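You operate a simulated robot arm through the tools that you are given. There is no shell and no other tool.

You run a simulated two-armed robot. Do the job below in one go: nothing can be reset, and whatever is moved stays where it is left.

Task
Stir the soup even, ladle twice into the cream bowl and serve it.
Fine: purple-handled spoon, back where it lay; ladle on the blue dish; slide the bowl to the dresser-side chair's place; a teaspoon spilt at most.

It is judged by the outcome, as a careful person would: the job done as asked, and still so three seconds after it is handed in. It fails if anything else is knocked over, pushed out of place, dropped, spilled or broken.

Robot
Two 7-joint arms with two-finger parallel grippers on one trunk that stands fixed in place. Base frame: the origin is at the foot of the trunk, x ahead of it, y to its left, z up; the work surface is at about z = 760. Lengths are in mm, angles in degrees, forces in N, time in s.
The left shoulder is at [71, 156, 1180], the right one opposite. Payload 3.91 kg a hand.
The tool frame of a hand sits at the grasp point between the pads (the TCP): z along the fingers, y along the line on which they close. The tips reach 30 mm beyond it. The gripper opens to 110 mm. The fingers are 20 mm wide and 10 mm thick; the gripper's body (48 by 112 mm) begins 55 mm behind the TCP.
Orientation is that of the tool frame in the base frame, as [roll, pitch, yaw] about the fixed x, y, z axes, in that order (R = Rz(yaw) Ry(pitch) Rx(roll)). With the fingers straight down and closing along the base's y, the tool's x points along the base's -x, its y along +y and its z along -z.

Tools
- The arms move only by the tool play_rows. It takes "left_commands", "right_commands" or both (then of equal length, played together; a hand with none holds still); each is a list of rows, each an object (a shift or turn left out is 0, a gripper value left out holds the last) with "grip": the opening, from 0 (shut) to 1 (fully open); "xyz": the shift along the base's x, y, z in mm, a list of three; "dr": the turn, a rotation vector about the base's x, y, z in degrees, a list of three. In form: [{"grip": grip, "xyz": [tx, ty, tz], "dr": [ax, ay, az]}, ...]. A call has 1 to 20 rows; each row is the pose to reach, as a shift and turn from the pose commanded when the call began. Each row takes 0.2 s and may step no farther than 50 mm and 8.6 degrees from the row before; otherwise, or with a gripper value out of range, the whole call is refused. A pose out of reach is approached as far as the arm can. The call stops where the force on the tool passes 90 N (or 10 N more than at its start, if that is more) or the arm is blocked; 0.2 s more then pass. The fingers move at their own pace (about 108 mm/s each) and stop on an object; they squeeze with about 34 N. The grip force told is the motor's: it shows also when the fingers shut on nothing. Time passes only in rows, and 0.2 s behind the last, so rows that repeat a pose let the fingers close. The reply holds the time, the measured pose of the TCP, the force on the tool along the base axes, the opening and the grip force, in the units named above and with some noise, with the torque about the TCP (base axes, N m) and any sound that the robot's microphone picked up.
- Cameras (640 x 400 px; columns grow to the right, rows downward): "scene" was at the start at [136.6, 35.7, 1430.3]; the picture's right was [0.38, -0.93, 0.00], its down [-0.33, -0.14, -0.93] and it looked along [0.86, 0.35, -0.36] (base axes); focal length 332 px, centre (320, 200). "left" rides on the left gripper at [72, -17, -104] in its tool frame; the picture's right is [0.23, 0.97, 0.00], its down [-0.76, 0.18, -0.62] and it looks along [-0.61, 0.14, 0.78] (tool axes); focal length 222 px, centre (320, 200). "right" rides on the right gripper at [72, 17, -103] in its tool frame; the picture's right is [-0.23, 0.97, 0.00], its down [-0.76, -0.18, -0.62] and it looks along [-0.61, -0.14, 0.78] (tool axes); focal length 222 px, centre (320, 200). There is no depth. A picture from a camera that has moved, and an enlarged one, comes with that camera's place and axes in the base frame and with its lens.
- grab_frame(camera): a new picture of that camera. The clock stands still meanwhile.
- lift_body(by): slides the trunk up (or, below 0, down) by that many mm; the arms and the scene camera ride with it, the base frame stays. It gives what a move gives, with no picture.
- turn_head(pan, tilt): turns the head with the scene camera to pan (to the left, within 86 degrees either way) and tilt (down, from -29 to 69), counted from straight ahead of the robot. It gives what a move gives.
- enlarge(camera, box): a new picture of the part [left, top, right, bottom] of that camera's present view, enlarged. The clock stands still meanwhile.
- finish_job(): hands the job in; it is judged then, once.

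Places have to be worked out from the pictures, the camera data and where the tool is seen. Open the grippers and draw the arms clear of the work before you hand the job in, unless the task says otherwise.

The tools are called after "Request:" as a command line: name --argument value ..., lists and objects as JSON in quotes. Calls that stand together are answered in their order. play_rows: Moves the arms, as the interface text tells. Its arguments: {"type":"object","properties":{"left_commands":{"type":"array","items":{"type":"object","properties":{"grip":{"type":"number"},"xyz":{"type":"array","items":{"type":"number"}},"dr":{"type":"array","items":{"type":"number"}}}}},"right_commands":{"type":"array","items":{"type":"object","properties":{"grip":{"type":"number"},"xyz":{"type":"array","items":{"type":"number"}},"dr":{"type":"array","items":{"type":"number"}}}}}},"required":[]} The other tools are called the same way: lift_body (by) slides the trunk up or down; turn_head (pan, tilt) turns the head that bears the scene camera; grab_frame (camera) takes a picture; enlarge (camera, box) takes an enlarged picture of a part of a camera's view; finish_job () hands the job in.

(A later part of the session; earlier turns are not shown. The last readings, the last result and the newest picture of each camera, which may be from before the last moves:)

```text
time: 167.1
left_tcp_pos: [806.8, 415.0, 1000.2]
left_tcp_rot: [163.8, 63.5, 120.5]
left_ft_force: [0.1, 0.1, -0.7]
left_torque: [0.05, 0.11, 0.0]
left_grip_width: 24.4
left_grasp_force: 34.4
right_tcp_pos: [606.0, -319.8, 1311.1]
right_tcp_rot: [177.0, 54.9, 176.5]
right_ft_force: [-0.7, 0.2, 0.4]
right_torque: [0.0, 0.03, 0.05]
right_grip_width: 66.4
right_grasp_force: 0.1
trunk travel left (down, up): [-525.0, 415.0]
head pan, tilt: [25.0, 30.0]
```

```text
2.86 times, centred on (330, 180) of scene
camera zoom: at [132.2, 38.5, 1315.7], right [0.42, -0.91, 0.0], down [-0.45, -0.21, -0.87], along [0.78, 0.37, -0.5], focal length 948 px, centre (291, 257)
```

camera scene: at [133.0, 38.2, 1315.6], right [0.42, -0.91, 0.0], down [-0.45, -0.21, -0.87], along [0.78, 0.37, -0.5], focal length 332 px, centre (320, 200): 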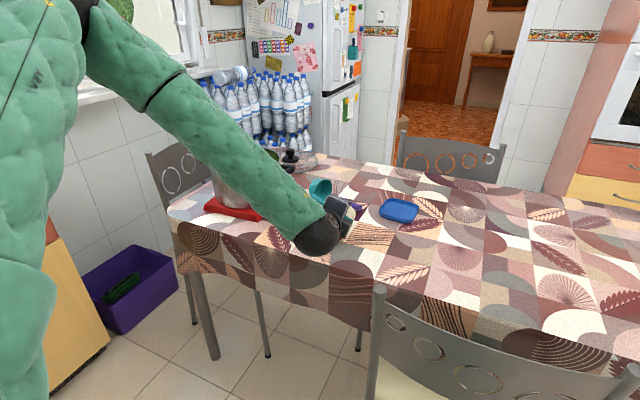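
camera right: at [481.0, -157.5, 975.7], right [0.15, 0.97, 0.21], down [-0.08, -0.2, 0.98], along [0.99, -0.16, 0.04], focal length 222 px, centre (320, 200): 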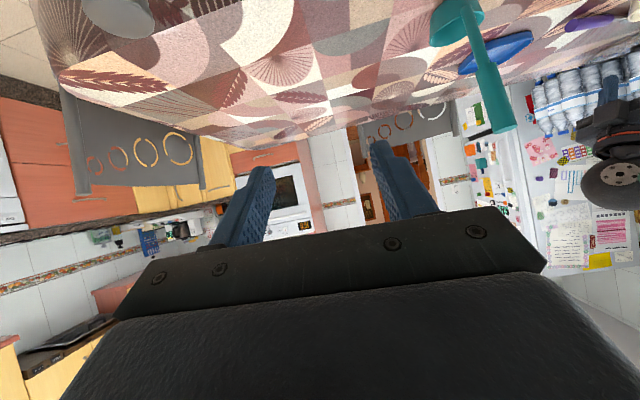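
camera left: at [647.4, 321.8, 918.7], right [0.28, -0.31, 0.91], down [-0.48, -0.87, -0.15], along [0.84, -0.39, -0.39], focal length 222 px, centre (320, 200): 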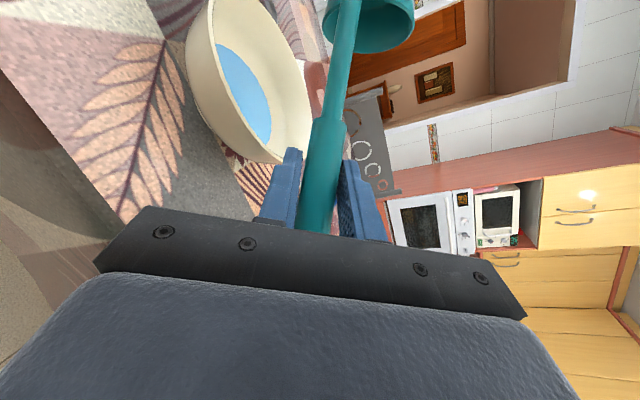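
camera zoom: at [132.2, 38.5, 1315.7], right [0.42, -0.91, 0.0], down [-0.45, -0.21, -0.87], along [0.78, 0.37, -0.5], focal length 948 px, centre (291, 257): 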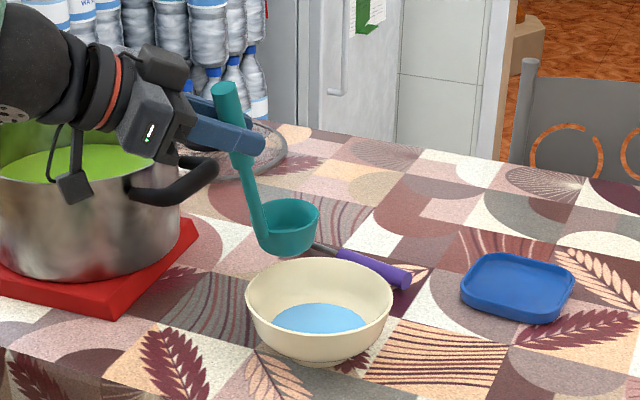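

The first ladleful is in the bowl and the cloth is clean. I'll go back to the pot for the second scoop.

Request:
play_rows --left_commands '[{"xyz": [0, 0, 35]}, {"xyz": [0, 2, 75]}, {"xyz": [1, 10, 105], "dr": [0, 0, 0.6]}, {"xyz": [4, 38, 105], "dr": [0, 0, 2.4]}, {"xyz": [7, 70, 105], "dr": [0, 0, 4.4]}, {"xyz": [10, 103, 105], "dr": [0, 0, 6.5]}, {"xyz": [14, 136, 105], "dr": [0, 0, 8.5]}, {"xyz": [17, 169, 105], "dr": [0, 0, 10.6]}, {"xyz": [20, 202, 105], "dr": [0, 0, 12.7]}, {"xyz": [23, 228, 105], "dr": [0, 0, 14.3]}, {"xyz": [24, 239, 105], "dr": [0, 0, 15]}, {"xyz": [24, 239, 105], "dr": [0, 0, 15]}]'

Request:
enlarge --camera "scene" --box '[190, 80, 310, 200]'

```text
time: 169.7
left_tcp_pos: [829.0, 653.8, 1104.8]
left_tcp_rot: [163.5, 63.4, 135.6]
left_ft_force: [0.2, -1.3, -2.1]
left_torque: [0.02, 0.11, 0.0]
left_grip_width: 24.1
left_grasp_force: 33.9
right_tcp_pos: [604.9, -319.7, 1311.4]
right_tcp_rot: [177.1, 54.9, 176.5]
right_ft_force: [-0.5, -0.2, -0.2]
right_torque: [0.0, 0.02, 0.0]
right_grip_width: 65.9
right_grasp_force: 0.0
trunk travel left (down, up): [-525.0, 415.0]
head pan, tilt: [25.0, 30.0]
```

```text
3.33 times, centred on (250, 140) of scene
camera zoom: at [132.4, 38.5, 1315.7], right [0.42, -0.91, 0.0], down [-0.45, -0.21, -0.87], along [0.78, 0.37, -0.5], focal length 1106 px, centre (553, 400)
```

zoom: 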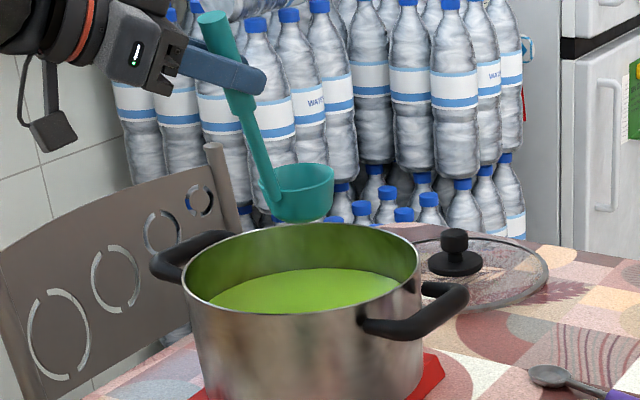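

The ladle is over the pot centre again. I'll dip, then raise slowly and let it drip, as before.

Request:
play_rows --left_commands '[{"xyz": [1, 0, -20]}, {"xyz": [2, 0, -42]}, {"xyz": [2, 0, -62]}, {"xyz": [2, 0, -78]}, {"xyz": [2, 0, -88]}, {"xyz": [2, 0, -98]}, {"xyz": [2, 0, -108]}, {"xyz": [2, 0, -118]}, {"xyz": [2, 0, -128]}, {"xyz": [2, 0, -136]}, {"xyz": [2, 0, -142]}, {"xyz": [2, 0, -148]}, {"xyz": [2, 0, -151]}, {"xyz": [2, 0, -151]}, {"xyz": [2, 0, -151]}]'

Request:
play_rows --left_commands '[{"xyz": [0, 0, 4]}, {"xyz": [0, 0, 10]}, {"xyz": [0, 0, 17]}, {"xyz": [0, 0, 24]}, {"xyz": [0, 0, 31]}, {"xyz": [0, 0, 38]}, {"xyz": [0, 0, 45]}, {"xyz": [0, 0, 52]}, {"xyz": [0, 0, 59]}, {"xyz": [0, 0, 66]}, {"xyz": [0, 0, 73]}, {"xyz": [0, 0, 80]}, {"xyz": [0, 0, 86]}, {"xyz": [0, 0, 91]}, {"xyz": [0, 0, 94]}, {"xyz": [0, 0, 94]}, {"xyz": [0, 0, 94]}, {"xyz": [0, 0, 94]}, {"xyz": [0, 0, 94]}, {"xyz": [0, 0, 94]}]'

Request:
enlarge --camera "scene" --box '[225, 130, 285, 180]'

```text
time: 172.9
left_tcp_pos: [831.8, 652.7, 953.8]
left_tcp_rot: [163.5, 63.5, 135.5]
left_ft_force: [0.0, -0.2, -2.1]
left_torque: [-0.02, 0.1, -0.01]
left_grip_width: 24.1
left_grasp_force: 33.8
right_tcp_pos: [605.3, -320.8, 1311.7]
right_tcp_rot: [177.1, 54.9, 176.4]
right_ft_force: [-0.3, 0.1, 0.5]
right_torque: [-0.01, -0.03, 0.0]
right_grip_width: 66.1
right_grasp_force: 0.1
trunk travel left (down, up): [-525.0, 415.0]
head pan, tilt: [25.0, 30.0]
```

```text
time: 177.1
left_tcp_pos: [831.9, 652.7, 1050.0]
left_tcp_rot: [163.5, 63.4, 135.5]
left_ft_force: [0.2, -0.2, -1.4]
left_torque: [0.0, 0.09, 0.0]
left_grip_width: 24.2
left_grasp_force: 33.8
right_tcp_pos: [605.7, -319.6, 1311.0]
right_tcp_rot: [177.1, 54.8, 176.4]
right_ft_force: [1.1, -0.1, -0.7]
right_torque: [0.02, -0.02, 0.02]
right_grip_width: 65.9
right_grasp_force: 0.1
trunk travel left (down, up): [-525.0, 415.0]
head pan, tilt: [25.0, 30.0]
```

```text
8.00 times, centred on (255, 155) of scene
camera zoom: at [132.5, 38.6, 1315.7], right [0.42, -0.91, 0.0], down [-0.45, -0.21, -0.87], along [0.78, 0.37, -0.5], focal length 2656 px, centre (840, 560)
```

zoom: 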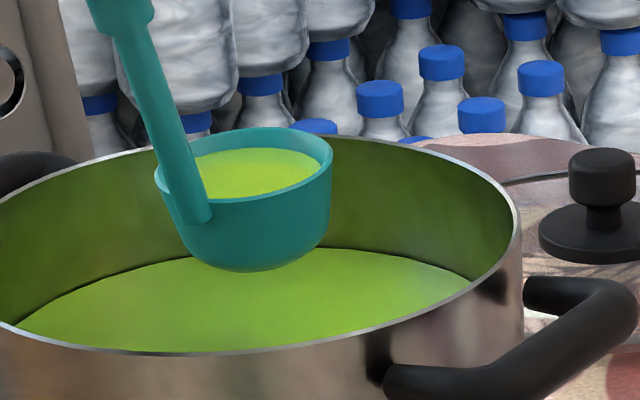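

The second ladleful is also nearly full with some freeboard. I'll lift it clear and carry it along the same slow path to the bowl.

Request:
play_rows --left_commands '[{"xyz": [0, 0, 3]}, {"xyz": [0, 0, 9]}, {"xyz": [0, 0, 17]}, {"xyz": [0, 0, 26]}, {"xyz": [0, 0, 35]}, {"xyz": [0, 0, 44]}, {"xyz": [0, 0, 51]}, {"xyz": [0, 0, 55]}, {"xyz": [0, 0, 56]}, {"xyz": [-0.4, -3, 56], "dr": [0, 0, -0.2]}, {"xyz": [-0.9, -8, 56], "dr": [0, 0, -0.5]}, {"xyz": [-1.7, -15, 56], "dr": [0, 0, -0.9]}, {"xyz": [-2.6, -23, 56], "dr": [0, 0, -1.4]}, {"xyz": [-3.6, -32, 56], "dr": [0, 0, -1.9]}, {"xyz": [-4.7, -42, 56], "dr": [0, 0, -2.5]}, {"xyz": [-5.9, -52, 56], "dr": [0, 0, -3.1]}, {"xyz": [-7, -62, 56], "dr": [0, 0, -3.7]}, {"xyz": [-8.1, -72, 56], "dr": [0, 0, -4.4]}, {"xyz": [-9.3, -82, 56], "dr": [0, 0, -5.0]}, {"xyz": [-10.4, -92, 56], "dr": [0, 0, -5.6]}]'

Request:
play_rows --left_commands '[{"xyz": [-1.2, -10, 0], "dr": [0, 0, -0.6]}, {"xyz": [-2.3, -20, 0], "dr": [0, 0, -1.2]}, {"xyz": [-3.5, -30, 0], "dr": [0, 0, -1.8]}, {"xyz": [-4.7, -41, 0], "dr": [0, 0, -2.5]}, {"xyz": [-6, -52, 0], "dr": [0, 0, -3.1]}, {"xyz": [-7.3, -63, 0], "dr": [0, 0, -3.8]}, {"xyz": [-8.5, -74, 0], "dr": [0, 0, -4.5]}, {"xyz": [-9.8, -85, 0], "dr": [0, 0, -5.1]}, {"xyz": [-11.1, -96, 0], "dr": [0, 0, -5.8]}, {"xyz": [-12.3, -107, 0], "dr": [0, 0, -6.4]}, {"xyz": [-13.5, -117, 0], "dr": [0, 0, -7.1]}, {"xyz": [-14.7, -127, 0], "dr": [0, 0, -7.7]}, {"xyz": [-15.7, -136, 0], "dr": [0, 0, -8.2]}, {"xyz": [-16.5, -143, 0], "dr": [0, 0, -8.6]}, {"xyz": [-17.2, -146, 0], "dr": [0, 0, -9.0]}, {"xyz": [-17.7, -147, 0], "dr": [0, 0, -9.2]}, {"xyz": [-18, -148, 0], "dr": [0, 0, -9.4]}, {"xyz": [-18, -148, 0], "dr": [0, 0, -9.4]}]'

Request:
play_rows --left_commands '[{"xyz": [0, 0, -3]}, {"xyz": [0, 0, -9]}, {"xyz": [0, 0, -17]}, {"xyz": [0, 0, -26]}, {"xyz": [0, 0, -36]}, {"xyz": [0, 0, -46]}, {"xyz": [0, 0, -56]}, {"xyz": [0, 0, -66]}, {"xyz": [0, 0, -76]}, {"xyz": [0, 0, -86]}, {"xyz": [0, 0, -96]}, {"xyz": [0, 0, -105]}, {"xyz": [0, 0, -113]}, {"xyz": [0, 0, -120]}, {"xyz": [0, 0, -125]}, {"xyz": [0, 0, -128]}, {"xyz": [0, 0, -130]}, {"xyz": [0, 0, -130]}]'

Request:
enlarge --camera "scene" --box '[270, 110, 390, 250]'

```text
time: 181.3
left_tcp_pos: [822.8, 559.4, 1105.7]
left_tcp_rot: [163.5, 63.4, 129.8]
left_ft_force: [-0.1, 0.3, -2.2]
left_torque: [0.0, 0.09, 0.02]
left_grip_width: 24.4
left_grasp_force: 33.8
right_tcp_pos: [606.3, -321.6, 1310.0]
right_tcp_rot: [177.1, 54.9, 176.5]
right_ft_force: [-0.1, -0.3, -0.5]
right_torque: [-0.01, 0.01, 0.04]
right_grip_width: 66.1
right_grasp_force: 0.1
trunk travel left (down, up): [-525.0, 415.0]
head pan, tilt: [25.0, 30.0]
```

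```text
time: 185.1
left_tcp_pos: [803.1, 412.9, 1105.3]
left_tcp_rot: [163.4, 63.5, 120.5]
left_ft_force: [0.9, -0.2, -1.8]
left_torque: [0.03, 0.07, 0.0]
left_grip_width: 24.2
left_grasp_force: 33.9
right_tcp_pos: [605.4, -320.2, 1311.6]
right_tcp_rot: [177.1, 55.0, 176.5]
right_ft_force: [-0.1, -0.6, 0.9]
right_torque: [-0.03, 0.0, -0.01]
right_grip_width: 65.9
right_grasp_force: 0.0
trunk travel left (down, up): [-525.0, 415.0]
head pan, tilt: [25.0, 30.0]
```

```text
time: 188.9
left_tcp_pos: [803.3, 413.3, 976.0]
left_tcp_rot: [163.5, 63.5, 120.5]
left_ft_force: [0.3, -0.9, -2.1]
left_torque: [0.02, 0.07, 0.02]
left_grip_width: 24.1
left_grasp_force: 33.9
right_tcp_pos: [605.7, -320.1, 1310.9]
right_tcp_rot: [177.1, 54.9, 176.5]
right_ft_force: [0.7, 0.0, 0.6]
right_torque: [0.03, -0.01, 0.01]
right_grip_width: 66.1
right_grasp_force: 0.1
trunk travel left (down, up): [-525.0, 415.0]
head pan, tilt: [25.0, 30.0]
```

```text
2.86 times, centred on (330, 180) of scene
camera zoom: at [132.5, 38.5, 1315.7], right [0.42, -0.91, 0.0], down [-0.45, -0.21, -0.87], along [0.78, 0.37, -0.5], focal length 948 px, centre (291, 257)
```

zoom: 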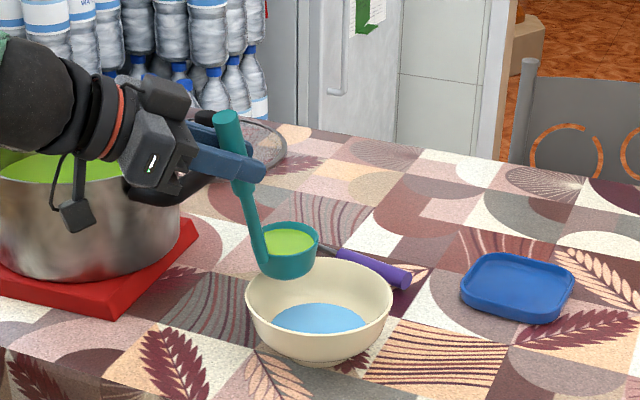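

The pose is the same as before the first pour. I'll pour the second ladleful the same way.

Request:
play_rows --left_commands '[{"xyz": [-2.4, -5.4, 1.7], "dr": [3.8, -1.24, 0]}, {"xyz": [-4.7, -10.7, 3], "dr": [7.61, -2.47, 0]}, {"xyz": [-7.2, -16.3, 3], "dr": [11.41, -3.71, 0]}, {"xyz": [-9.7, -22.9, 2.8], "dr": [15.2, -4.94, 0]}, {"xyz": [-12.2, -29.6, 1.8], "dr": [19.0, -6.18, 0]}, {"xyz": [-14.6, -37.2, 0.4], "dr": [22.8, -7.42, 0]}, {"xyz": [-17, -44.7, -1.8], "dr": [26.6, -8.65, 0]}]'

Request:
play_rows --left_commands '[{"xyz": [-2.5, -7.5, -2.5], "dr": [3.8, -1.24, 0]}, {"xyz": [-4.9, -14.8, -6.2], "dr": [7.61, -2.47, 0]}, {"xyz": [-7.2, -22, -10.3], "dr": [11.41, -3.71, 0]}, {"xyz": [-9.5, -28.9, -15.2], "dr": [15.2, -4.94, 0]}, {"xyz": [-11.7, -35.7, -20.3], "dr": [19.0, -6.18, 0]}, {"xyz": [-13.8, -42.2, -26.2], "dr": [22.8, -7.42, 0]}, {"xyz": [-15.8, -48.5, -32], "dr": [26.6, -8.65, 0]}, {"xyz": [-17.7, -54.3, -38.2], "dr": [30.4, -9.89, 0]}, {"xyz": [-19.5, -59.9, -44.7], "dr": [34.2, -11.1, 0]}, {"xyz": [-21.2, -65, -51.7], "dr": [38.0, -12.4, 0]}, {"xyz": [-22.8, -69.9, -58.9], "dr": [41.8, -13.6, 0]}, {"xyz": [-24.1, -74, -66.3], "dr": [45.6, -14.8, 0]}, {"xyz": [-25.4, -78, -73.5], "dr": [49.5, -16.1, 0]}, {"xyz": [-26.5, -81.2, -81.2], "dr": [53.3, -17.3, 0]}, {"xyz": [-27.4, -84.2, -89], "dr": [57.1, -18.5, 0]}]'

Request:
play_rows --left_commands '[{"xyz": [-0.8, -2.2, -5], "dr": [3.8, -1.24, 0]}, {"xyz": [-1.5, -4.4, -10], "dr": [7.61, -2.47, 0]}, {"xyz": [-1.9, -5.6, -12], "dr": [11.41, -3.71, 0]}, {"xyz": [-2.2, -6.7, -13], "dr": [15.2, -4.94, 0]}, {"xyz": [-2.2, -6.7, -13], "dr": [19.0, -6.18, 0]}, {"xyz": [-2.2, -6.7, -13], "dr": [19.0, -6.18, 0]}, {"xyz": [-2.2, -6.7, -13], "dr": [19.0, -6.18, 0]}, {"xyz": [-2.2, -6.7, -13], "dr": [19.0, -6.18, 0]}, {"xyz": [-2.2, -6.7, -13], "dr": [19.0, -6.18, 0]}, {"xyz": [-2.2, -6.7, -13], "dr": [19.0, -6.18, 0]}, {"xyz": [-2.2, -6.7, -13], "dr": [19.0, -6.18, 0]}, {"xyz": [-2.2, -6.7, -13], "dr": [19.0, -6.18, 0]}, {"xyz": [-2.2, -6.7, -13], "dr": [19.0, -6.18, 0]}, {"xyz": [-2.2, -6.7, -13], "dr": [19.0, -6.18, 0]}]'

Request:
enlarge --camera "scene" --box '[290, 140, 390, 230]'

Request:
grab_frame --camera "left"

```text
time: 190.5
left_tcp_pos: [785.4, 367.1, 972.3]
left_tcp_rot: [135.8, 40.4, 98.0]
left_ft_force: [-0.7, 0.7, -1.7]
left_torque: [-0.09, 0.08, 0.02]
left_grip_width: 24.3
left_grasp_force: 34.3
right_tcp_pos: [605.1, -320.9, 1310.2]
right_tcp_rot: [177.1, 55.0, 176.6]
right_ft_force: [-1.2, -0.5, 1.0]
right_torque: [-0.01, -0.02, 0.02]
right_grip_width: 66.3
right_grasp_force: 0.0
trunk travel left (down, up): [-525.0, 415.0]
head pan, tilt: [25.0, 30.0]
```

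```text
time: 193.7
left_tcp_pos: [759.5, 282.9, 884.2]
left_tcp_rot: [112.7, -15.4, 92.4]
left_ft_force: [-0.1, 0.7, -0.8]
left_torque: [-0.13, 0.11, 0.02]
left_grip_width: 24.6
left_grasp_force: 34.7
right_tcp_pos: [607.8, -320.9, 1311.2]
right_tcp_rot: [177.1, 54.9, 176.5]
right_ft_force: [0.3, -0.7, 0.3]
right_torque: [-0.01, 0.01, -0.04]
right_grip_width: 66.1
right_grasp_force: 0.1
trunk travel left (down, up): [-525.0, 415.0]
head pan, tilt: [25.0, 30.0]
```

```text
time: 196.7
left_tcp_pos: [758.1, 276.4, 871.2]
left_tcp_rot: [104.4, -34.0, 95.8]
left_ft_force: [-0.2, 0.2, -0.9]
left_torque: [-0.09, 0.16, 0.03]
left_grip_width: 24.2
left_grasp_force: 34.2
right_tcp_pos: [605.9, -321.3, 1311.6]
right_tcp_rot: [177.0, 54.9, 176.5]
right_ft_force: [-0.4, -0.7, -0.6]
right_torque: [-0.02, 0.0, 0.01]
right_grip_width: 65.8
right_grasp_force: 0.1
trunk travel left (down, up): [-525.0, 415.0]
head pan, tilt: [25.0, 30.0]
```

```text
4.44 times, centred on (340, 185) of scene
camera zoom: at [132.5, 38.4, 1315.7], right [0.42, -0.91, 0.0], down [-0.45, -0.21, -0.87], along [0.78, 0.37, -0.5], focal length 1475 px, centre (231, 267)
```

zoom: 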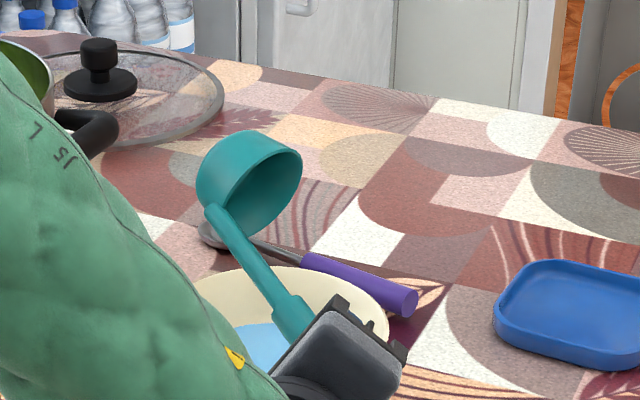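

```text
taken
camera left: at [648.4, 321.9, 919.8], right [0.28, -0.31, 0.91], down [-0.47, -0.87, -0.15], along [0.84, -0.39, -0.39], focal length 222 px, centre (320, 200)
```

left: 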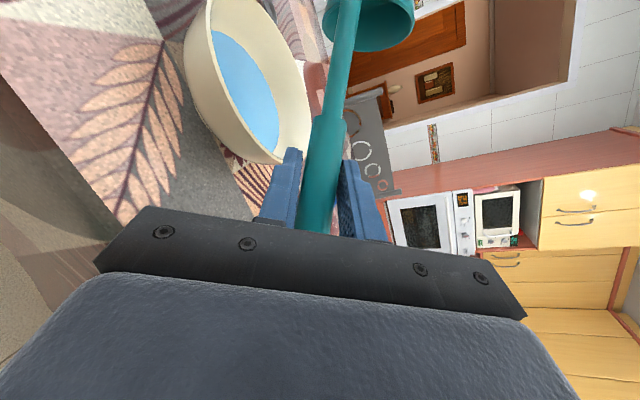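

The second ladleful is poured and the ladle is empty. I'll rotate it upright again and check.

Request:
play_rows --left_commands '[{"xyz": [0.5, 1, 2], "dr": [-7.6, 2.5, 0]}, {"xyz": [2.5, 4, 8], "dr": [-15.2, 4.9, 0]}, {"xyz": [4.5, 10.5, 20.7], "dr": [-22.8, 7.4, 0]}, {"xyz": [7.2, 17.7, 35.7], "dr": [-30.4, 9.9, 0]}, {"xyz": [10.1, 26.7, 50], "dr": [-38, 12.4, 0]}, {"xyz": [13.6, 37.5, 63.6], "dr": [-45.6, 14.8, 0]}, {"xyz": [17.6, 49.6, 75.7], "dr": [-53.3, 17.3, 0]}, {"xyz": [21.8, 62.7, 86.7], "dr": [-60.9, 19.8, 0]}, {"xyz": [26.4, 76.9, 95.7], "dr": [-68.5, 22.2, 0]}, {"xyz": [31.3, 91.7, 101.7], "dr": [-76.1, 24.7, 0]}, {"xyz": [36.1, 106.7, 107], "dr": [-83.7, 27.2, 0]}, {"xyz": [41.1, 120.1, 112], "dr": [-91.3, 29.7, 0]}, {"xyz": [45.8, 131, 120], "dr": [-98.9, 32.1, 0]}, {"xyz": [48.3, 136.7, 130], "dr": [-102.7, 33.4, 0]}, {"xyz": [48.3, 136.7, 130], "dr": [-102.7, 33.4, 0]}]'

Request:
enlarge --camera "scene" --box '[270, 110, 450, 260]'

```text
time: 199.9
left_tcp_pos: [804.1, 414.0, 1001.3]
left_tcp_rot: [163.7, 63.5, 120.6]
left_ft_force: [0.3, -0.6, -1.5]
left_torque: [0.06, 0.1, 0.01]
left_grip_width: 24.4
left_grasp_force: 33.9
right_tcp_pos: [605.7, -320.0, 1311.5]
right_tcp_rot: [177.1, 54.8, 176.5]
right_ft_force: [0.4, 0.5, 0.1]
right_torque: [0.01, 0.01, -0.02]
right_grip_width: 66.0
right_grasp_force: 0.0
trunk travel left (down, up): [-525.0, 415.0]
head pan, tilt: [25.0, 30.0]
```

```text
2.67 times, centred on (360, 185) of scene
camera zoom: at [132.6, 38.6, 1315.7], right [0.42, -0.91, 0.0], down [-0.45, -0.21, -0.87], along [0.78, 0.37, -0.5], focal length 885 px, centre (213, 240)
```

zoom: 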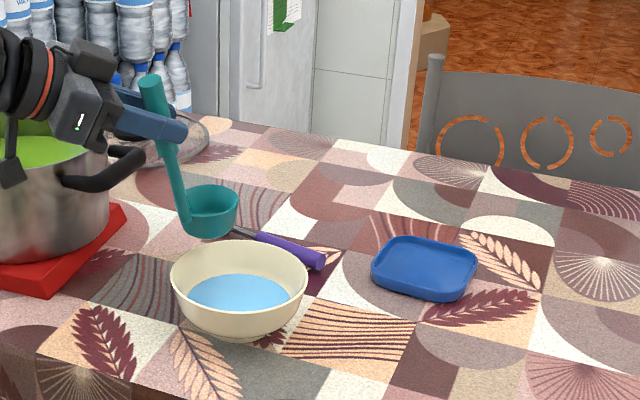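

The bowl holds both ladlefuls, with plenty of freeboard and no drips around it. I'll zoom on the ladle to measure where its cup hangs now before taking it to the dish.

Request:
enlarge --camera "scene" --box '[310, 130, 370, 200]'

```text
5.71 times, centred on (340, 165) of scene
camera zoom: at [132.6, 38.6, 1315.7], right [0.42, -0.91, 0.0], down [-0.45, -0.21, -0.87], along [0.78, 0.37, -0.5], focal length 1897 px, centre (206, 400)
```

zoom: 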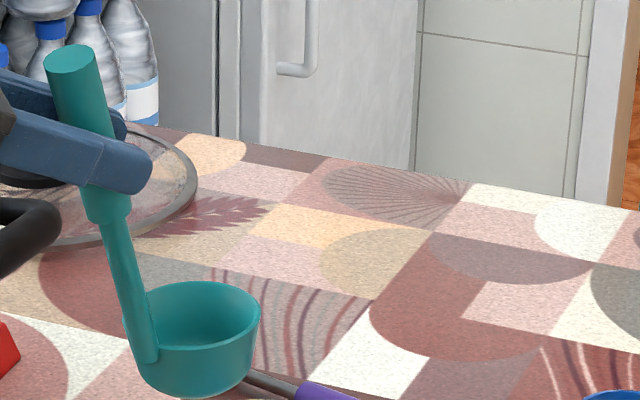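

The cup hangs 62 mm ahead of and 25 mm right of the hand, nearly level. I'll carry the empty ladle over to the blue dish.

Request:
play_rows --left_commands '[{"xyz": [10, -12, 6]}, {"xyz": [28, -33, 12]}, {"xyz": [48, -57, 15]}, {"xyz": [68, -81, 15]}, {"xyz": [88, -105, 15]}, {"xyz": [108, -128, 15]}, {"xyz": [128, -152, 15]}, {"xyz": [148, -176, 15]}, {"xyz": [162, -193, 12]}, {"xyz": [170, -202, 5]}, {"xyz": [170, -202, -10]}, {"xyz": [170, -202, -25]}]'

Request:
enlarge --camera "scene" --box '[330, 120, 470, 240]'

```text
time: 202.5
left_tcp_pos: [975.5, 212.5, 974.4]
left_tcp_rot: [163.8, 63.4, 120.6]
left_ft_force: [-0.2, 1.2, -1.2]
left_torque: [0.03, 0.07, -0.02]
left_grip_width: 24.2
left_grasp_force: 34.3
right_tcp_pos: [607.3, -320.5, 1310.6]
right_tcp_rot: [177.1, 55.0, 176.5]
right_ft_force: [-0.3, 0.4, -0.8]
right_torque: [0.0, -0.04, -0.02]
right_grip_width: 66.0
right_grasp_force: 0.0
trunk travel left (down, up): [-525.0, 415.0]
head pan, tilt: [25.0, 30.0]
```

```text
3.33 times, centred on (400, 180) of scene
camera zoom: at [133.2, 38.6, 1315.6], right [0.42, -0.91, 0.0], down [-0.45, -0.21, -0.87], along [0.78, 0.37, -0.5], focal length 1106 px, centre (53, 267)
```

zoom: 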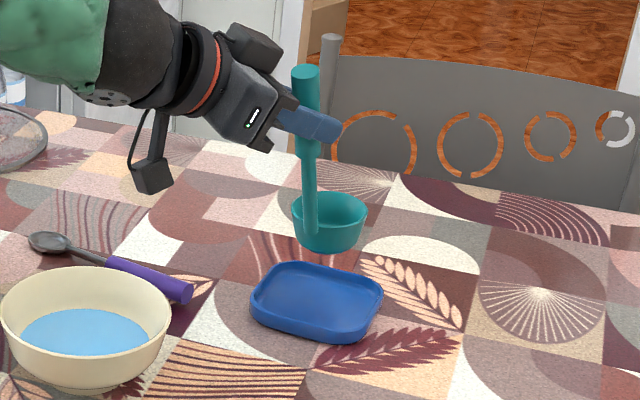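

The cup is right above the dish's centre at (1037, 187). I'll lower it gently onto the dish, watching the force.

Request:
play_rows --left_commands '[{"xyz": [0, 0, -14]}, {"xyz": [0, 0, -28]}, {"xyz": [0, 0, -40]}, {"xyz": [0, 0, -47]}, {"xyz": [0, 0, -52]}, {"xyz": [0, 0, -55]}, {"xyz": [0, 0, -55]}]'

Request:
enlarge --camera "scene" --box '[360, 130, 440, 230]'

```text
time: 204.1
left_tcp_pos: [974.1, 212.4, 920.8]
left_tcp_rot: [163.6, 63.4, 120.5]
left_ft_force: [0.0, 0.3, -0.9]
left_torque: [0.03, 0.07, 0.0]
left_grip_width: 24.2
left_grasp_force: 34.5
right_tcp_pos: [605.9, -320.1, 1310.9]
right_tcp_rot: [177.0, 54.9, 176.5]
right_ft_force: [-0.2, -0.2, 0.2]
right_torque: [0.0, 0.01, -0.02]
right_grip_width: 65.8
right_grasp_force: 0.1
trunk travel left (down, up): [-525.0, 415.0]
head pan, tilt: [25.0, 30.0]
```

```text
4.00 times, centred on (400, 180) of scene
camera zoom: at [132.6, 38.4, 1315.7], right [0.42, -0.91, 0.0], down [-0.45, -0.21, -0.87], along [0.78, 0.37, -0.5], focal length 1328 px, centre (0, 280)
```

zoom: 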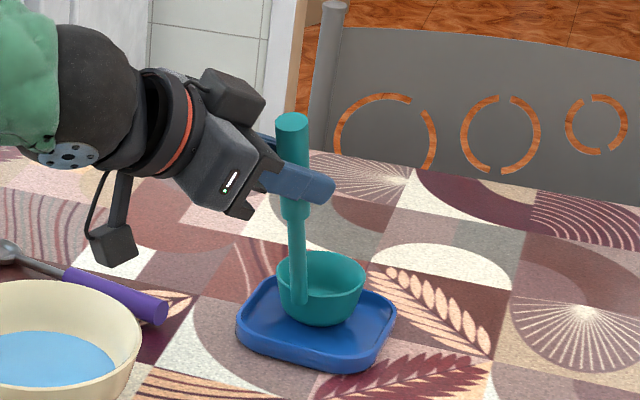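

It is nearly down. I'll lower it in small steps to contact.

Request:
play_rows --left_commands '[{"xyz": [0, 0, -2]}, {"xyz": [0, 0, -3.5]}, {"xyz": [0, 0, -5]}, {"xyz": [0, 0, -5]}]'

```text
time: 205.1
left_tcp_pos: [975.3, 212.3, 916.6]
left_tcp_rot: [163.4, 63.5, 120.4]
left_ft_force: [-1.1, 1.1, 2.2]
left_torque: [0.07, -0.1, -0.02]
left_grip_width: 24.4
left_grasp_force: 33.8
right_tcp_pos: [605.5, -320.6, 1310.6]
right_tcp_rot: [177.1, 54.9, 176.6]
right_ft_force: [0.4, 0.0, 0.4]
right_torque: [0.01, 0.0, 0.01]
right_grip_width: 66.1
right_grasp_force: 0.1
trunk travel left (down, up): [-525.0, 415.0]
head pan, tilt: [25.0, 30.0]
```

Contact has begun at 2.2 N. I'll go one more millimetre to seat it and then look.

Request:
play_rows --left_commands '[{"xyz": [0, 0, -1]}, {"xyz": [0, 0, -2]}, {"xyz": [0, 0, -2]}]'

Request:
enlarge --camera "scene" --box '[370, 140, 430, 220]'

```text
time: 205.9
left_tcp_pos: [974.2, 212.1, 916.5]
left_tcp_rot: [163.4, 63.5, 120.3]
left_ft_force: [0.9, -1.0, 10.0]
left_torque: [-0.23, -0.62, 0.0]
left_grip_width: 24.4
left_grasp_force: 33.7
right_tcp_pos: [604.8, -321.4, 1311.2]
right_tcp_rot: [177.1, 54.9, 176.5]
right_ft_force: [0.6, 0.7, 0.2]
right_torque: [0.01, 0.03, 0.0]
right_grip_width: 66.1
right_grasp_force: 0.1
trunk travel left (down, up): [-525.0, 415.0]
head pan, tilt: [25.0, 30.0]
```

```text
5.00 times, centred on (400, 180) of scene
camera zoom: at [131.6, 38.1, 1315.9], right [0.42, -0.91, 0.0], down [-0.45, -0.21, -0.87], along [0.79, 0.37, -0.5], focal length 1660 px, centre (-80, 300)
```

zoom: 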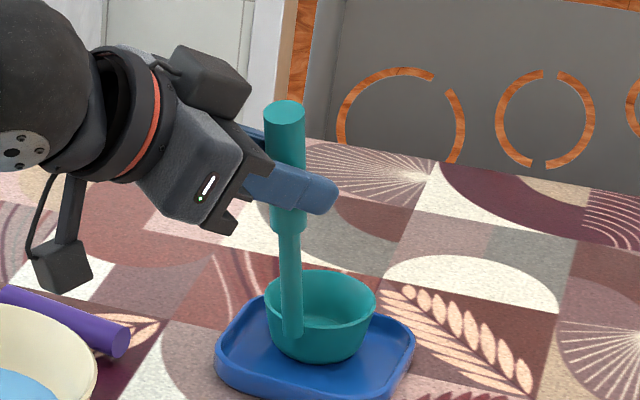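

The ladle is firmly seated in the dish, with the force centred under the cup. I'll ease the pressure and open slowly, keeping the fingers close on both sides.

Request:
play_rows --left_commands '[{"xyz": [0, 0, 1.5]}, {"xyz": [0, 0, 1.5], "grip": 0.24}, {"xyz": [0, 0, 1.5], "grip": 0.28}, {"xyz": [0, 0, 1.5], "grip": 0.33}, {"xyz": [0, 0, 1.5], "grip": 0.4}, {"xyz": [0, 0, 1.5], "grip": 0.4}, {"xyz": [0, 0, 1.5], "grip": 0.4}]'

Request:
enlarge --camera "scene" --box '[370, 140, 430, 220]'

Request:
grab_frame --camera "left"

```text
time: 207.5
left_tcp_pos: [973.9, 211.6, 914.7]
left_tcp_rot: [163.6, 63.5, 120.5]
left_ft_force: [0.8, -0.8, -0.7]
left_torque: [0.0, -0.04, -0.01]
left_grip_width: 44.1
left_grasp_force: 0.1
right_tcp_pos: [605.4, -320.0, 1310.8]
right_tcp_rot: [177.1, 54.9, 176.5]
right_ft_force: [0.4, 0.4, 0.3]
right_torque: [0.01, 0.0, -0.01]
right_grip_width: 65.8
right_grasp_force: 0.1
trunk travel left (down, up): [-525.0, 415.0]
head pan, tilt: [25.0, 30.0]
```

```text
5.00 times, centred on (400, 180) of scene
camera zoom: at [132.5, 38.3, 1315.7], right [0.42, -0.91, 0.0], down [-0.45, -0.21, -0.87], along [0.78, 0.37, -0.5], focal length 1660 px, centre (-80, 300)
```

zoom: 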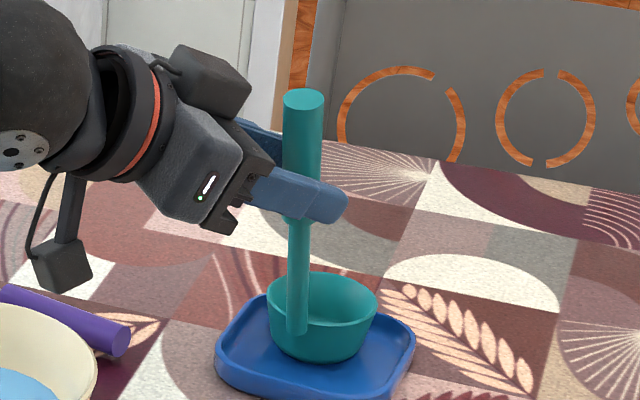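

```text
taken
camera left: at [875.5, 290.2, 893.1], right [0.63, 0.77, -0.08], down [-0.13, 0.2, 0.97], along [0.77, -0.6, 0.23], focal length 222 px, centre (320, 200)
```

left: 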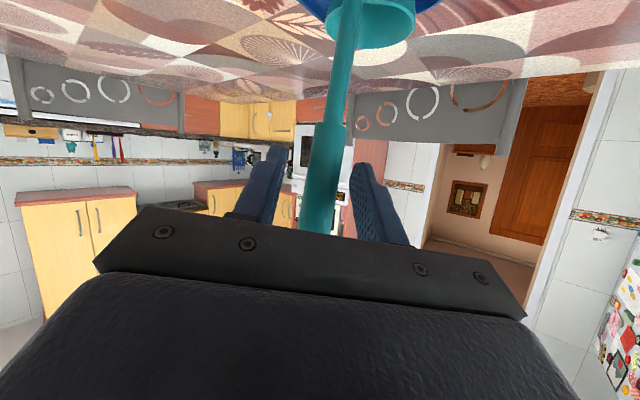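

The ladle stands by itself on the blue dish, with space on both sides of its handle. I'll back the hand out along the fingers.

Request:
play_rows --left_commands '[{"grip": 0.6}, {"grip": 0.6, "xyz": [-8, 7, 5]}, {"xyz": [-22, 19, 14]}, {"xyz": [-40, 35, 25]}, {"xyz": [-60, 52, 37]}, {"xyz": [-82, 71, 51]}, {"xyz": [-100, 87, 75]}, {"xyz": [-110, 95, 105]}]'

Request:
enlarge --camera "scene" --box '[330, 110, 470, 240]'

```text
time: 209.3
left_tcp_pos: [863.3, 307.8, 1022.6]
left_tcp_rot: [163.4, 63.3, 120.4]
left_ft_force: [-0.2, -0.8, -0.1]
left_torque: [-0.03, 0.02, 0.01]
left_grip_width: 66.0
left_grasp_force: 0.1
right_tcp_pos: [604.7, -321.2, 1311.9]
right_tcp_rot: [177.1, 55.0, 176.5]
right_ft_force: [-0.2, -0.4, -0.4]
right_torque: [-0.01, -0.03, 0.03]
right_grip_width: 66.1
right_grasp_force: 0.1
trunk travel left (down, up): [-525.0, 415.0]
head pan, tilt: [25.0, 30.0]
```

```text
3.08 times, centred on (400, 175) of scene
camera zoom: at [131.4, 37.3, 1315.8], right [0.42, -0.91, 0.0], down [-0.45, -0.21, -0.87], along [0.79, 0.37, -0.5], focal length 1021 px, centre (74, 277)
```

zoom: 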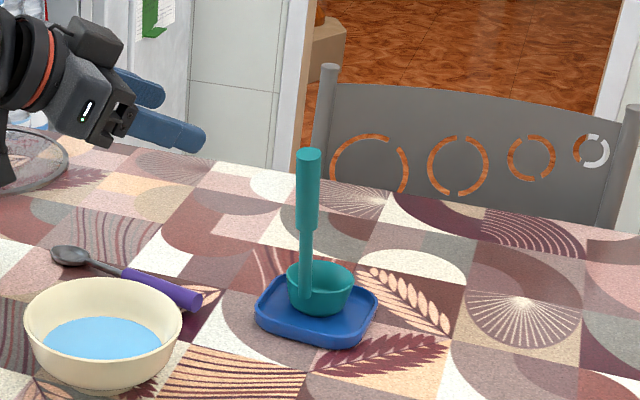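

The ladle stands on the dish and the spoon is in place. Next I'll look at the near (dresser-side) chair and the table edge to fix the bowl's destination.

Request:
turn_head --pan 0 --tilt 50

Request:
grab_frame --camera "scene"

```text
time: 210.2
left_tcp_pos: [864.3, 310.3, 1020.5]
left_tcp_rot: [163.5, 63.4, 120.5]
left_ft_force: [0.7, 0.3, 0.4]
left_torque: [0.01, 0.03, 0.02]
left_grip_width: 66.0
left_grasp_force: 0.1
right_tcp_pos: [606.4, -321.5, 1311.1]
right_tcp_rot: [177.1, 55.0, 176.4]
right_ft_force: [-0.1, -0.5, -0.1]
right_torque: [0.01, -0.01, -0.05]
right_grip_width: 66.0
right_grasp_force: 0.1
trunk travel left (down, up): [-525.0, 415.0]
head pan, tilt: [0.0, 50.0]
```

```text
taken
camera scene: at [127.3, 0.1, 1286.3], right [0.0, -1.0, 0.0], down [-0.77, 0.0, -0.64], along [0.64, 0.0, -0.77], focal length 332 px, centre (320, 200)
```

scene: 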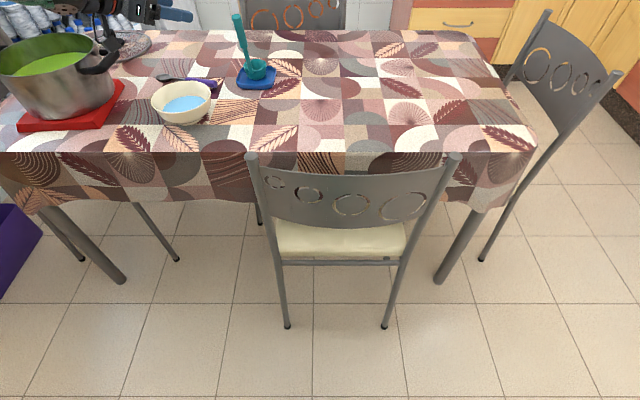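

The chair's centre is at y ≈ −61 and the table's near edge at x ≈ 713, so the bowl should end near (860, −61). The right arm suits that better: I'll move the left arm away up and left, then bring the right hand in over the table, tilted to pinch the bowl's right rim.

Request:
play_rows --left_commands '[{"xyz": [-15, 25, 30]}, {"xyz": [-35, 55, 60]}, {"xyz": [-55, 85, 90]}, {"xyz": [-75, 115, 120]}, {"xyz": [-100, 145, 145]}, {"xyz": [-125, 175, 165]}, {"xyz": [-150, 205, 180]}, {"xyz": [-175, 240, 190]}, {"xyz": [-195, 270, 195]}]'

Request:
play_rows --right_commands '[{"xyz": [14, 30, -10], "dr": [4.26, 6.1, 0.38]}, {"xyz": [28, 65, -25], "dr": [8.52, 12.2, 0.75]}, {"xyz": [42, 100, -45], "dr": [12.8, 18.3, 1.1]}, {"xyz": [56, 135, -65], "dr": [17.0, 24.4, 1.5]}, {"xyz": [70, 170, -85], "dr": [21.3, 30.5, 1.9]}, {"xyz": [86, 205, -105], "dr": [25.6, 36.6, 2.25]}, {"xyz": [102, 240, -125], "dr": [29.8, 42.7, 2.6]}, {"xyz": [118, 275, -145], "dr": [34.1, 48.8, 3.0]}, {"xyz": [134, 310, -168], "dr": [34.1, 48.8, 3.0]}, {"xyz": [150, 345, -192], "dr": [34.1, 48.8, 3.0]}, {"xyz": [166, 380, -216], "dr": [34.1, 48.8, 3.0]}, {"xyz": [182, 415, -240], "dr": [34.1, 48.8, 3.0]}, {"xyz": [198, 450, -262], "dr": [34.1, 48.8, 3.0]}, {"xyz": [212, 485, -285], "dr": [34.1, 48.8, 3.0]}, {"xyz": [224, 520, -305], "dr": [34.1, 48.8, 3.0]}]'

Request:
grab_frame --camera "scene"

Request:
grab_frame --camera "right"

```text
time: 212.2
left_tcp_pos: [668.5, 577.5, 1214.2]
left_tcp_rot: [163.8, 63.6, 120.6]
left_ft_force: [-0.1, 0.8, 0.7]
left_torque: [0.0, 0.0, -0.02]
left_grip_width: 65.8
left_grasp_force: 0.1
right_tcp_pos: [604.2, -320.0, 1312.5]
right_tcp_rot: [177.1, 55.0, 176.5]
right_ft_force: [0.0, -0.8, 0.0]
right_torque: [0.01, -0.01, 0.0]
right_grip_width: 65.8
right_grasp_force: 0.1
trunk travel left (down, up): [-525.0, 415.0]
head pan, tilt: [0.0, 50.0]
```

```text
time: 215.4
left_tcp_pos: [670.4, 576.8, 1212.8]
left_tcp_rot: [163.7, 63.5, 120.6]
left_ft_force: [0.2, -0.1, 0.7]
left_torque: [0.0, -0.03, -0.01]
left_grip_width: 66.1
left_grasp_force: 0.1
right_tcp_pos: [830.6, 200.1, 1007.1]
right_tcp_rot: [149.1, 0.1, 164.9]
right_ft_force: [-0.2, 1.3, 0.3]
right_torque: [0.0, -0.03, 0.0]
right_grip_width: 66.0
right_grasp_force: 0.1
trunk travel left (down, up): [-525.0, 415.0]
head pan, tilt: [0.0, 50.0]
```

```text
taken
camera scene: at [127.7, 1.4, 1286.1], right [0.0, -1.0, 0.0], down [-0.77, 0.0, -0.64], along [0.64, 0.0, -0.77], focal length 332 px, centre (320, 200)
```

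scene: 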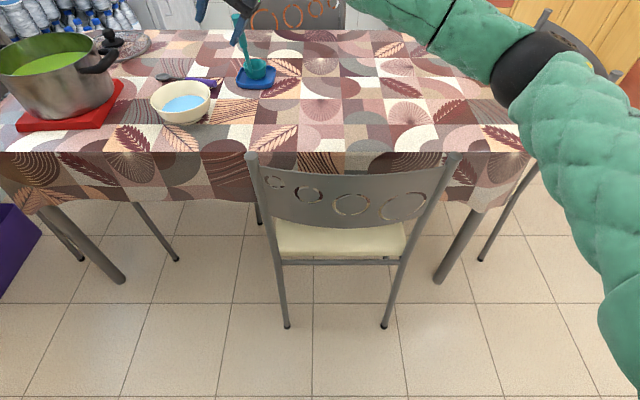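

```text
taken
camera right: at [750.7, 181.9, 1104.8], right [0.44, 0.75, 0.5], down [0.61, -0.65, 0.44], along [0.66, 0.11, -0.74], focal length 222 px, centre (320, 200)
```

right: 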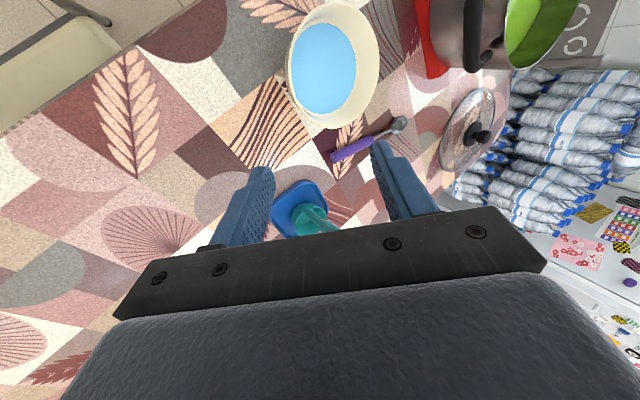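

The right arm reaches comfortably. I'll go to a pre-grasp point just outside and above the bowl's right rim with a 40 mm opening, then check.

Request:
play_rows --right_commands '[{"xyz": [-1, 10, -30], "grip": 0.36}, {"xyz": [-2, 20, -60]}, {"xyz": [-3, 32, -90]}, {"xyz": [-4, 41, -115]}, {"xyz": [-5, 45.5, -128]}, {"xyz": [-5, 45.5, -128]}]'

Request:
grab_frame --camera "right"

Request:
enlarge --camera "scene" --box '[120, 40, 300, 150]'

```text
time: 216.8
left_tcp_pos: [669.6, 576.7, 1214.7]
left_tcp_rot: [163.6, 63.5, 120.5]
left_ft_force: [-0.6, 0.5, -0.1]
left_torque: [0.02, -0.03, 0.04]
left_grip_width: 66.0
left_grasp_force: 0.0
right_tcp_pos: [821.2, 245.3, 875.3]
right_tcp_rot: [149.2, 0.0, 165.0]
right_ft_force: [0.0, -0.1, 0.1]
right_torque: [-0.01, 0.03, -0.03]
right_grip_width: 39.8
right_grasp_force: 0.2
trunk travel left (down, up): [-525.0, 415.0]
head pan, tilt: [0.0, 50.0]
```

```text
taken
camera right: at [742.9, 225.7, 975.4], right [0.44, 0.75, 0.5], down [0.61, -0.65, 0.44], along [0.66, 0.11, -0.74], focal length 222 px, centre (320, 200)
```

right: 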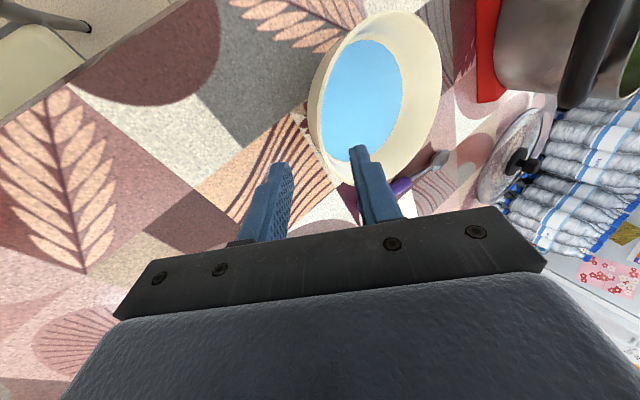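

```text
3.56 times, centred on (210, 95) of scene
camera zoom: at [127.4, 0.5, 1286.2], right [0.0, -1.0, 0.0], down [-0.77, 0.0, -0.64], along [0.64, 0.0, -0.77], focal length 1180 px, centre (711, 573)
```

zoom: 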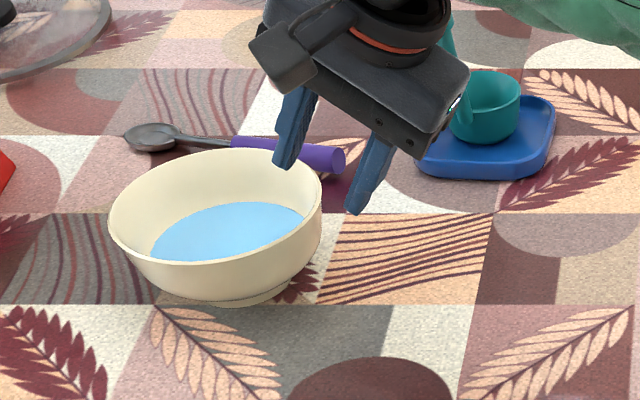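

The two fingers straddle the rim nicely. I'll move in along the finger direction so the tips reach about 14 mm below the rim.

Request:
play_rows --right_commands '[{"xyz": [5, 9, -15]}, {"xyz": [10, 18, -30]}, {"xyz": [13, 25, -40]}, {"xyz": [14.7, 29.7, -47.6]}, {"xyz": [14.7, 29.7, -47.6]}]'

Request:
grab_frame --camera "right"

Request:
enlarge --camera "scene" --box '[120, 40, 300, 150]'

```text
time: 218.0
left_tcp_pos: [668.9, 577.8, 1213.7]
left_tcp_rot: [163.6, 63.6, 120.5]
left_ft_force: [0.0, -0.5, -0.4]
left_torque: [0.03, -0.02, 0.02]
left_grip_width: 66.2
left_grasp_force: 0.1
right_tcp_pos: [838.4, 275.3, 829.3]
right_tcp_rot: [149.1, 0.0, 165.0]
right_ft_force: [-0.1, 0.1, -0.2]
right_torque: [0.03, 0.01, 0.02]
right_grip_width: 39.7
right_grasp_force: 0.1
trunk travel left (down, up): [-525.0, 415.0]
head pan, tilt: [0.0, 50.0]
```

```text
taken
camera right: at [759.6, 256.6, 929.0], right [0.44, 0.75, 0.5], down [0.61, -0.65, 0.44], along [0.66, 0.11, -0.74], focal length 222 px, centre (320, 200)
```

right: 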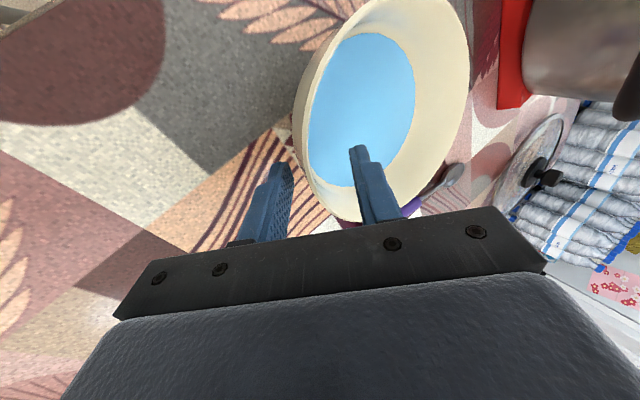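

```text
3.56 times, centred on (210, 95) of scene
camera zoom: at [127.4, 0.5, 1286.2], right [0.0, -1.0, 0.0], down [-0.77, 0.0, -0.64], along [0.64, 0.0, -0.77], focal length 1180 px, centre (711, 573)
```

zoom: 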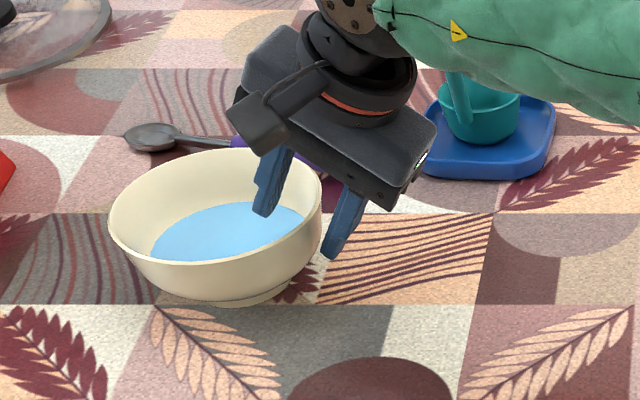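

The fingers are on both sides of the wall, with the inner one well above the soup. I'll close gently on the rim.

Request:
play_rows --right_commands '[{"grip": 0.28}, {"grip": 0.2}, {"grip": 0.13}, {"grip": 0.07}, {"grip": 0.02}, {"grip": 0}, {"grip": 0}]'

Request:
grab_frame --camera "right"

Request:
enlarge --camera "scene" --box '[120, 40, 300, 150]'

```text
time: 219.6
left_tcp_pos: [669.8, 577.5, 1214.3]
left_tcp_rot: [163.6, 63.6, 120.5]
left_ft_force: [-0.3, 0.4, -0.1]
left_torque: [0.02, 0.01, 0.02]
left_grip_width: 65.9
left_grasp_force: 0.2
right_tcp_pos: [839.4, 274.8, 829.7]
right_tcp_rot: [149.2, 0.0, 165.0]
right_ft_force: [0.5, -0.1, -2.9]
right_torque: [-0.17, -0.01, -0.03]
right_grip_width: 3.9
right_grasp_force: 33.8
trunk travel left (down, up): [-525.0, 415.0]
head pan, tilt: [0.0, 50.0]
```

```text
taken
camera right: at [759.9, 256.6, 928.8], right [0.44, 0.75, 0.5], down [0.61, -0.65, 0.44], along [0.66, 0.11, -0.74], focal length 222 px, centre (320, 200)
```

right: 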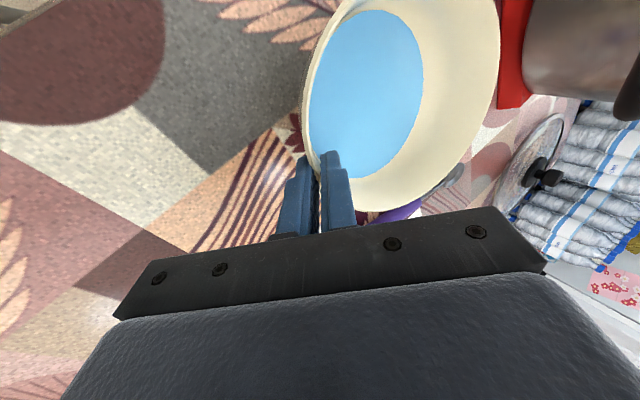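

```text
3.56 times, centred on (210, 95) of scene
camera zoom: at [127.7, 0.7, 1286.1], right [0.0, -1.0, 0.0], down [-0.77, 0.0, -0.64], along [0.64, 0.0, -0.77], focal length 1180 px, centre (711, 573)
```

zoom: 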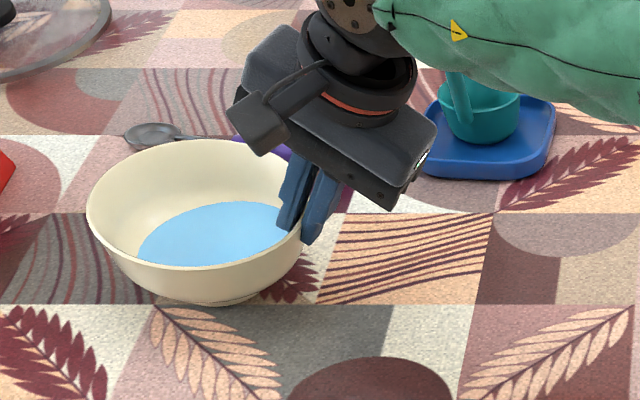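

The pinch tipped the bowl by roughly 9° because its wall is steeper than my hand tilt. The soup is still well inside. I'll rotate the hand back in small steps to set the bowl level again.

Request:
play_rows --right_commands '[{"dr": [-1.45, 0.39, 0]}, {"dr": [-2.9, 0.78, 0]}, {"dr": [-4.35, 1.16, 0]}, {"dr": [-4.35, 1.16, 0]}]'

Request:
enlarge --camera "scene" --box '[120, 40, 300, 150]'

```text
time: 220.6
left_tcp_pos: [670.4, 576.0, 1213.1]
left_tcp_rot: [163.6, 63.5, 120.6]
left_ft_force: [0.5, 0.3, -0.1]
left_torque: [0.0, -0.04, -0.01]
left_grip_width: 66.0
left_grasp_force: 0.1
right_tcp_pos: [838.5, 275.3, 831.0]
right_tcp_rot: [153.6, -0.1, 165.0]
right_ft_force: [-0.2, -0.7, 1.0]
right_torque: [-0.09, 0.07, 0.0]
right_grip_width: 3.8
right_grasp_force: 34.0
trunk travel left (down, up): [-525.0, 415.0]
head pan, tilt: [0.0, 50.0]
```

```text
3.56 times, centred on (210, 95) of scene
camera zoom: at [127.4, 0.4, 1286.2], right [0.0, -1.0, 0.0], down [-0.77, 0.0, -0.64], along [0.64, 0.0, -0.77], focal length 1180 px, centre (711, 573)
```

zoom: 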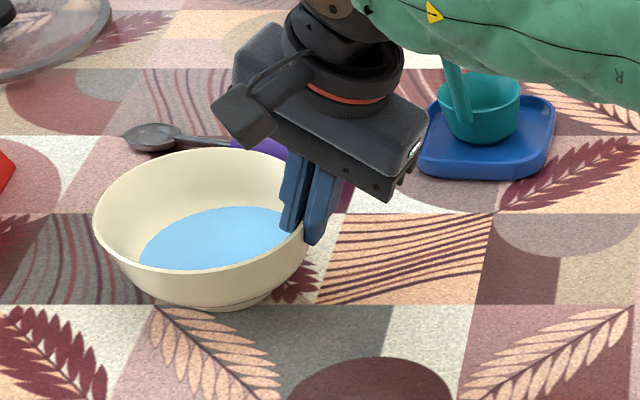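

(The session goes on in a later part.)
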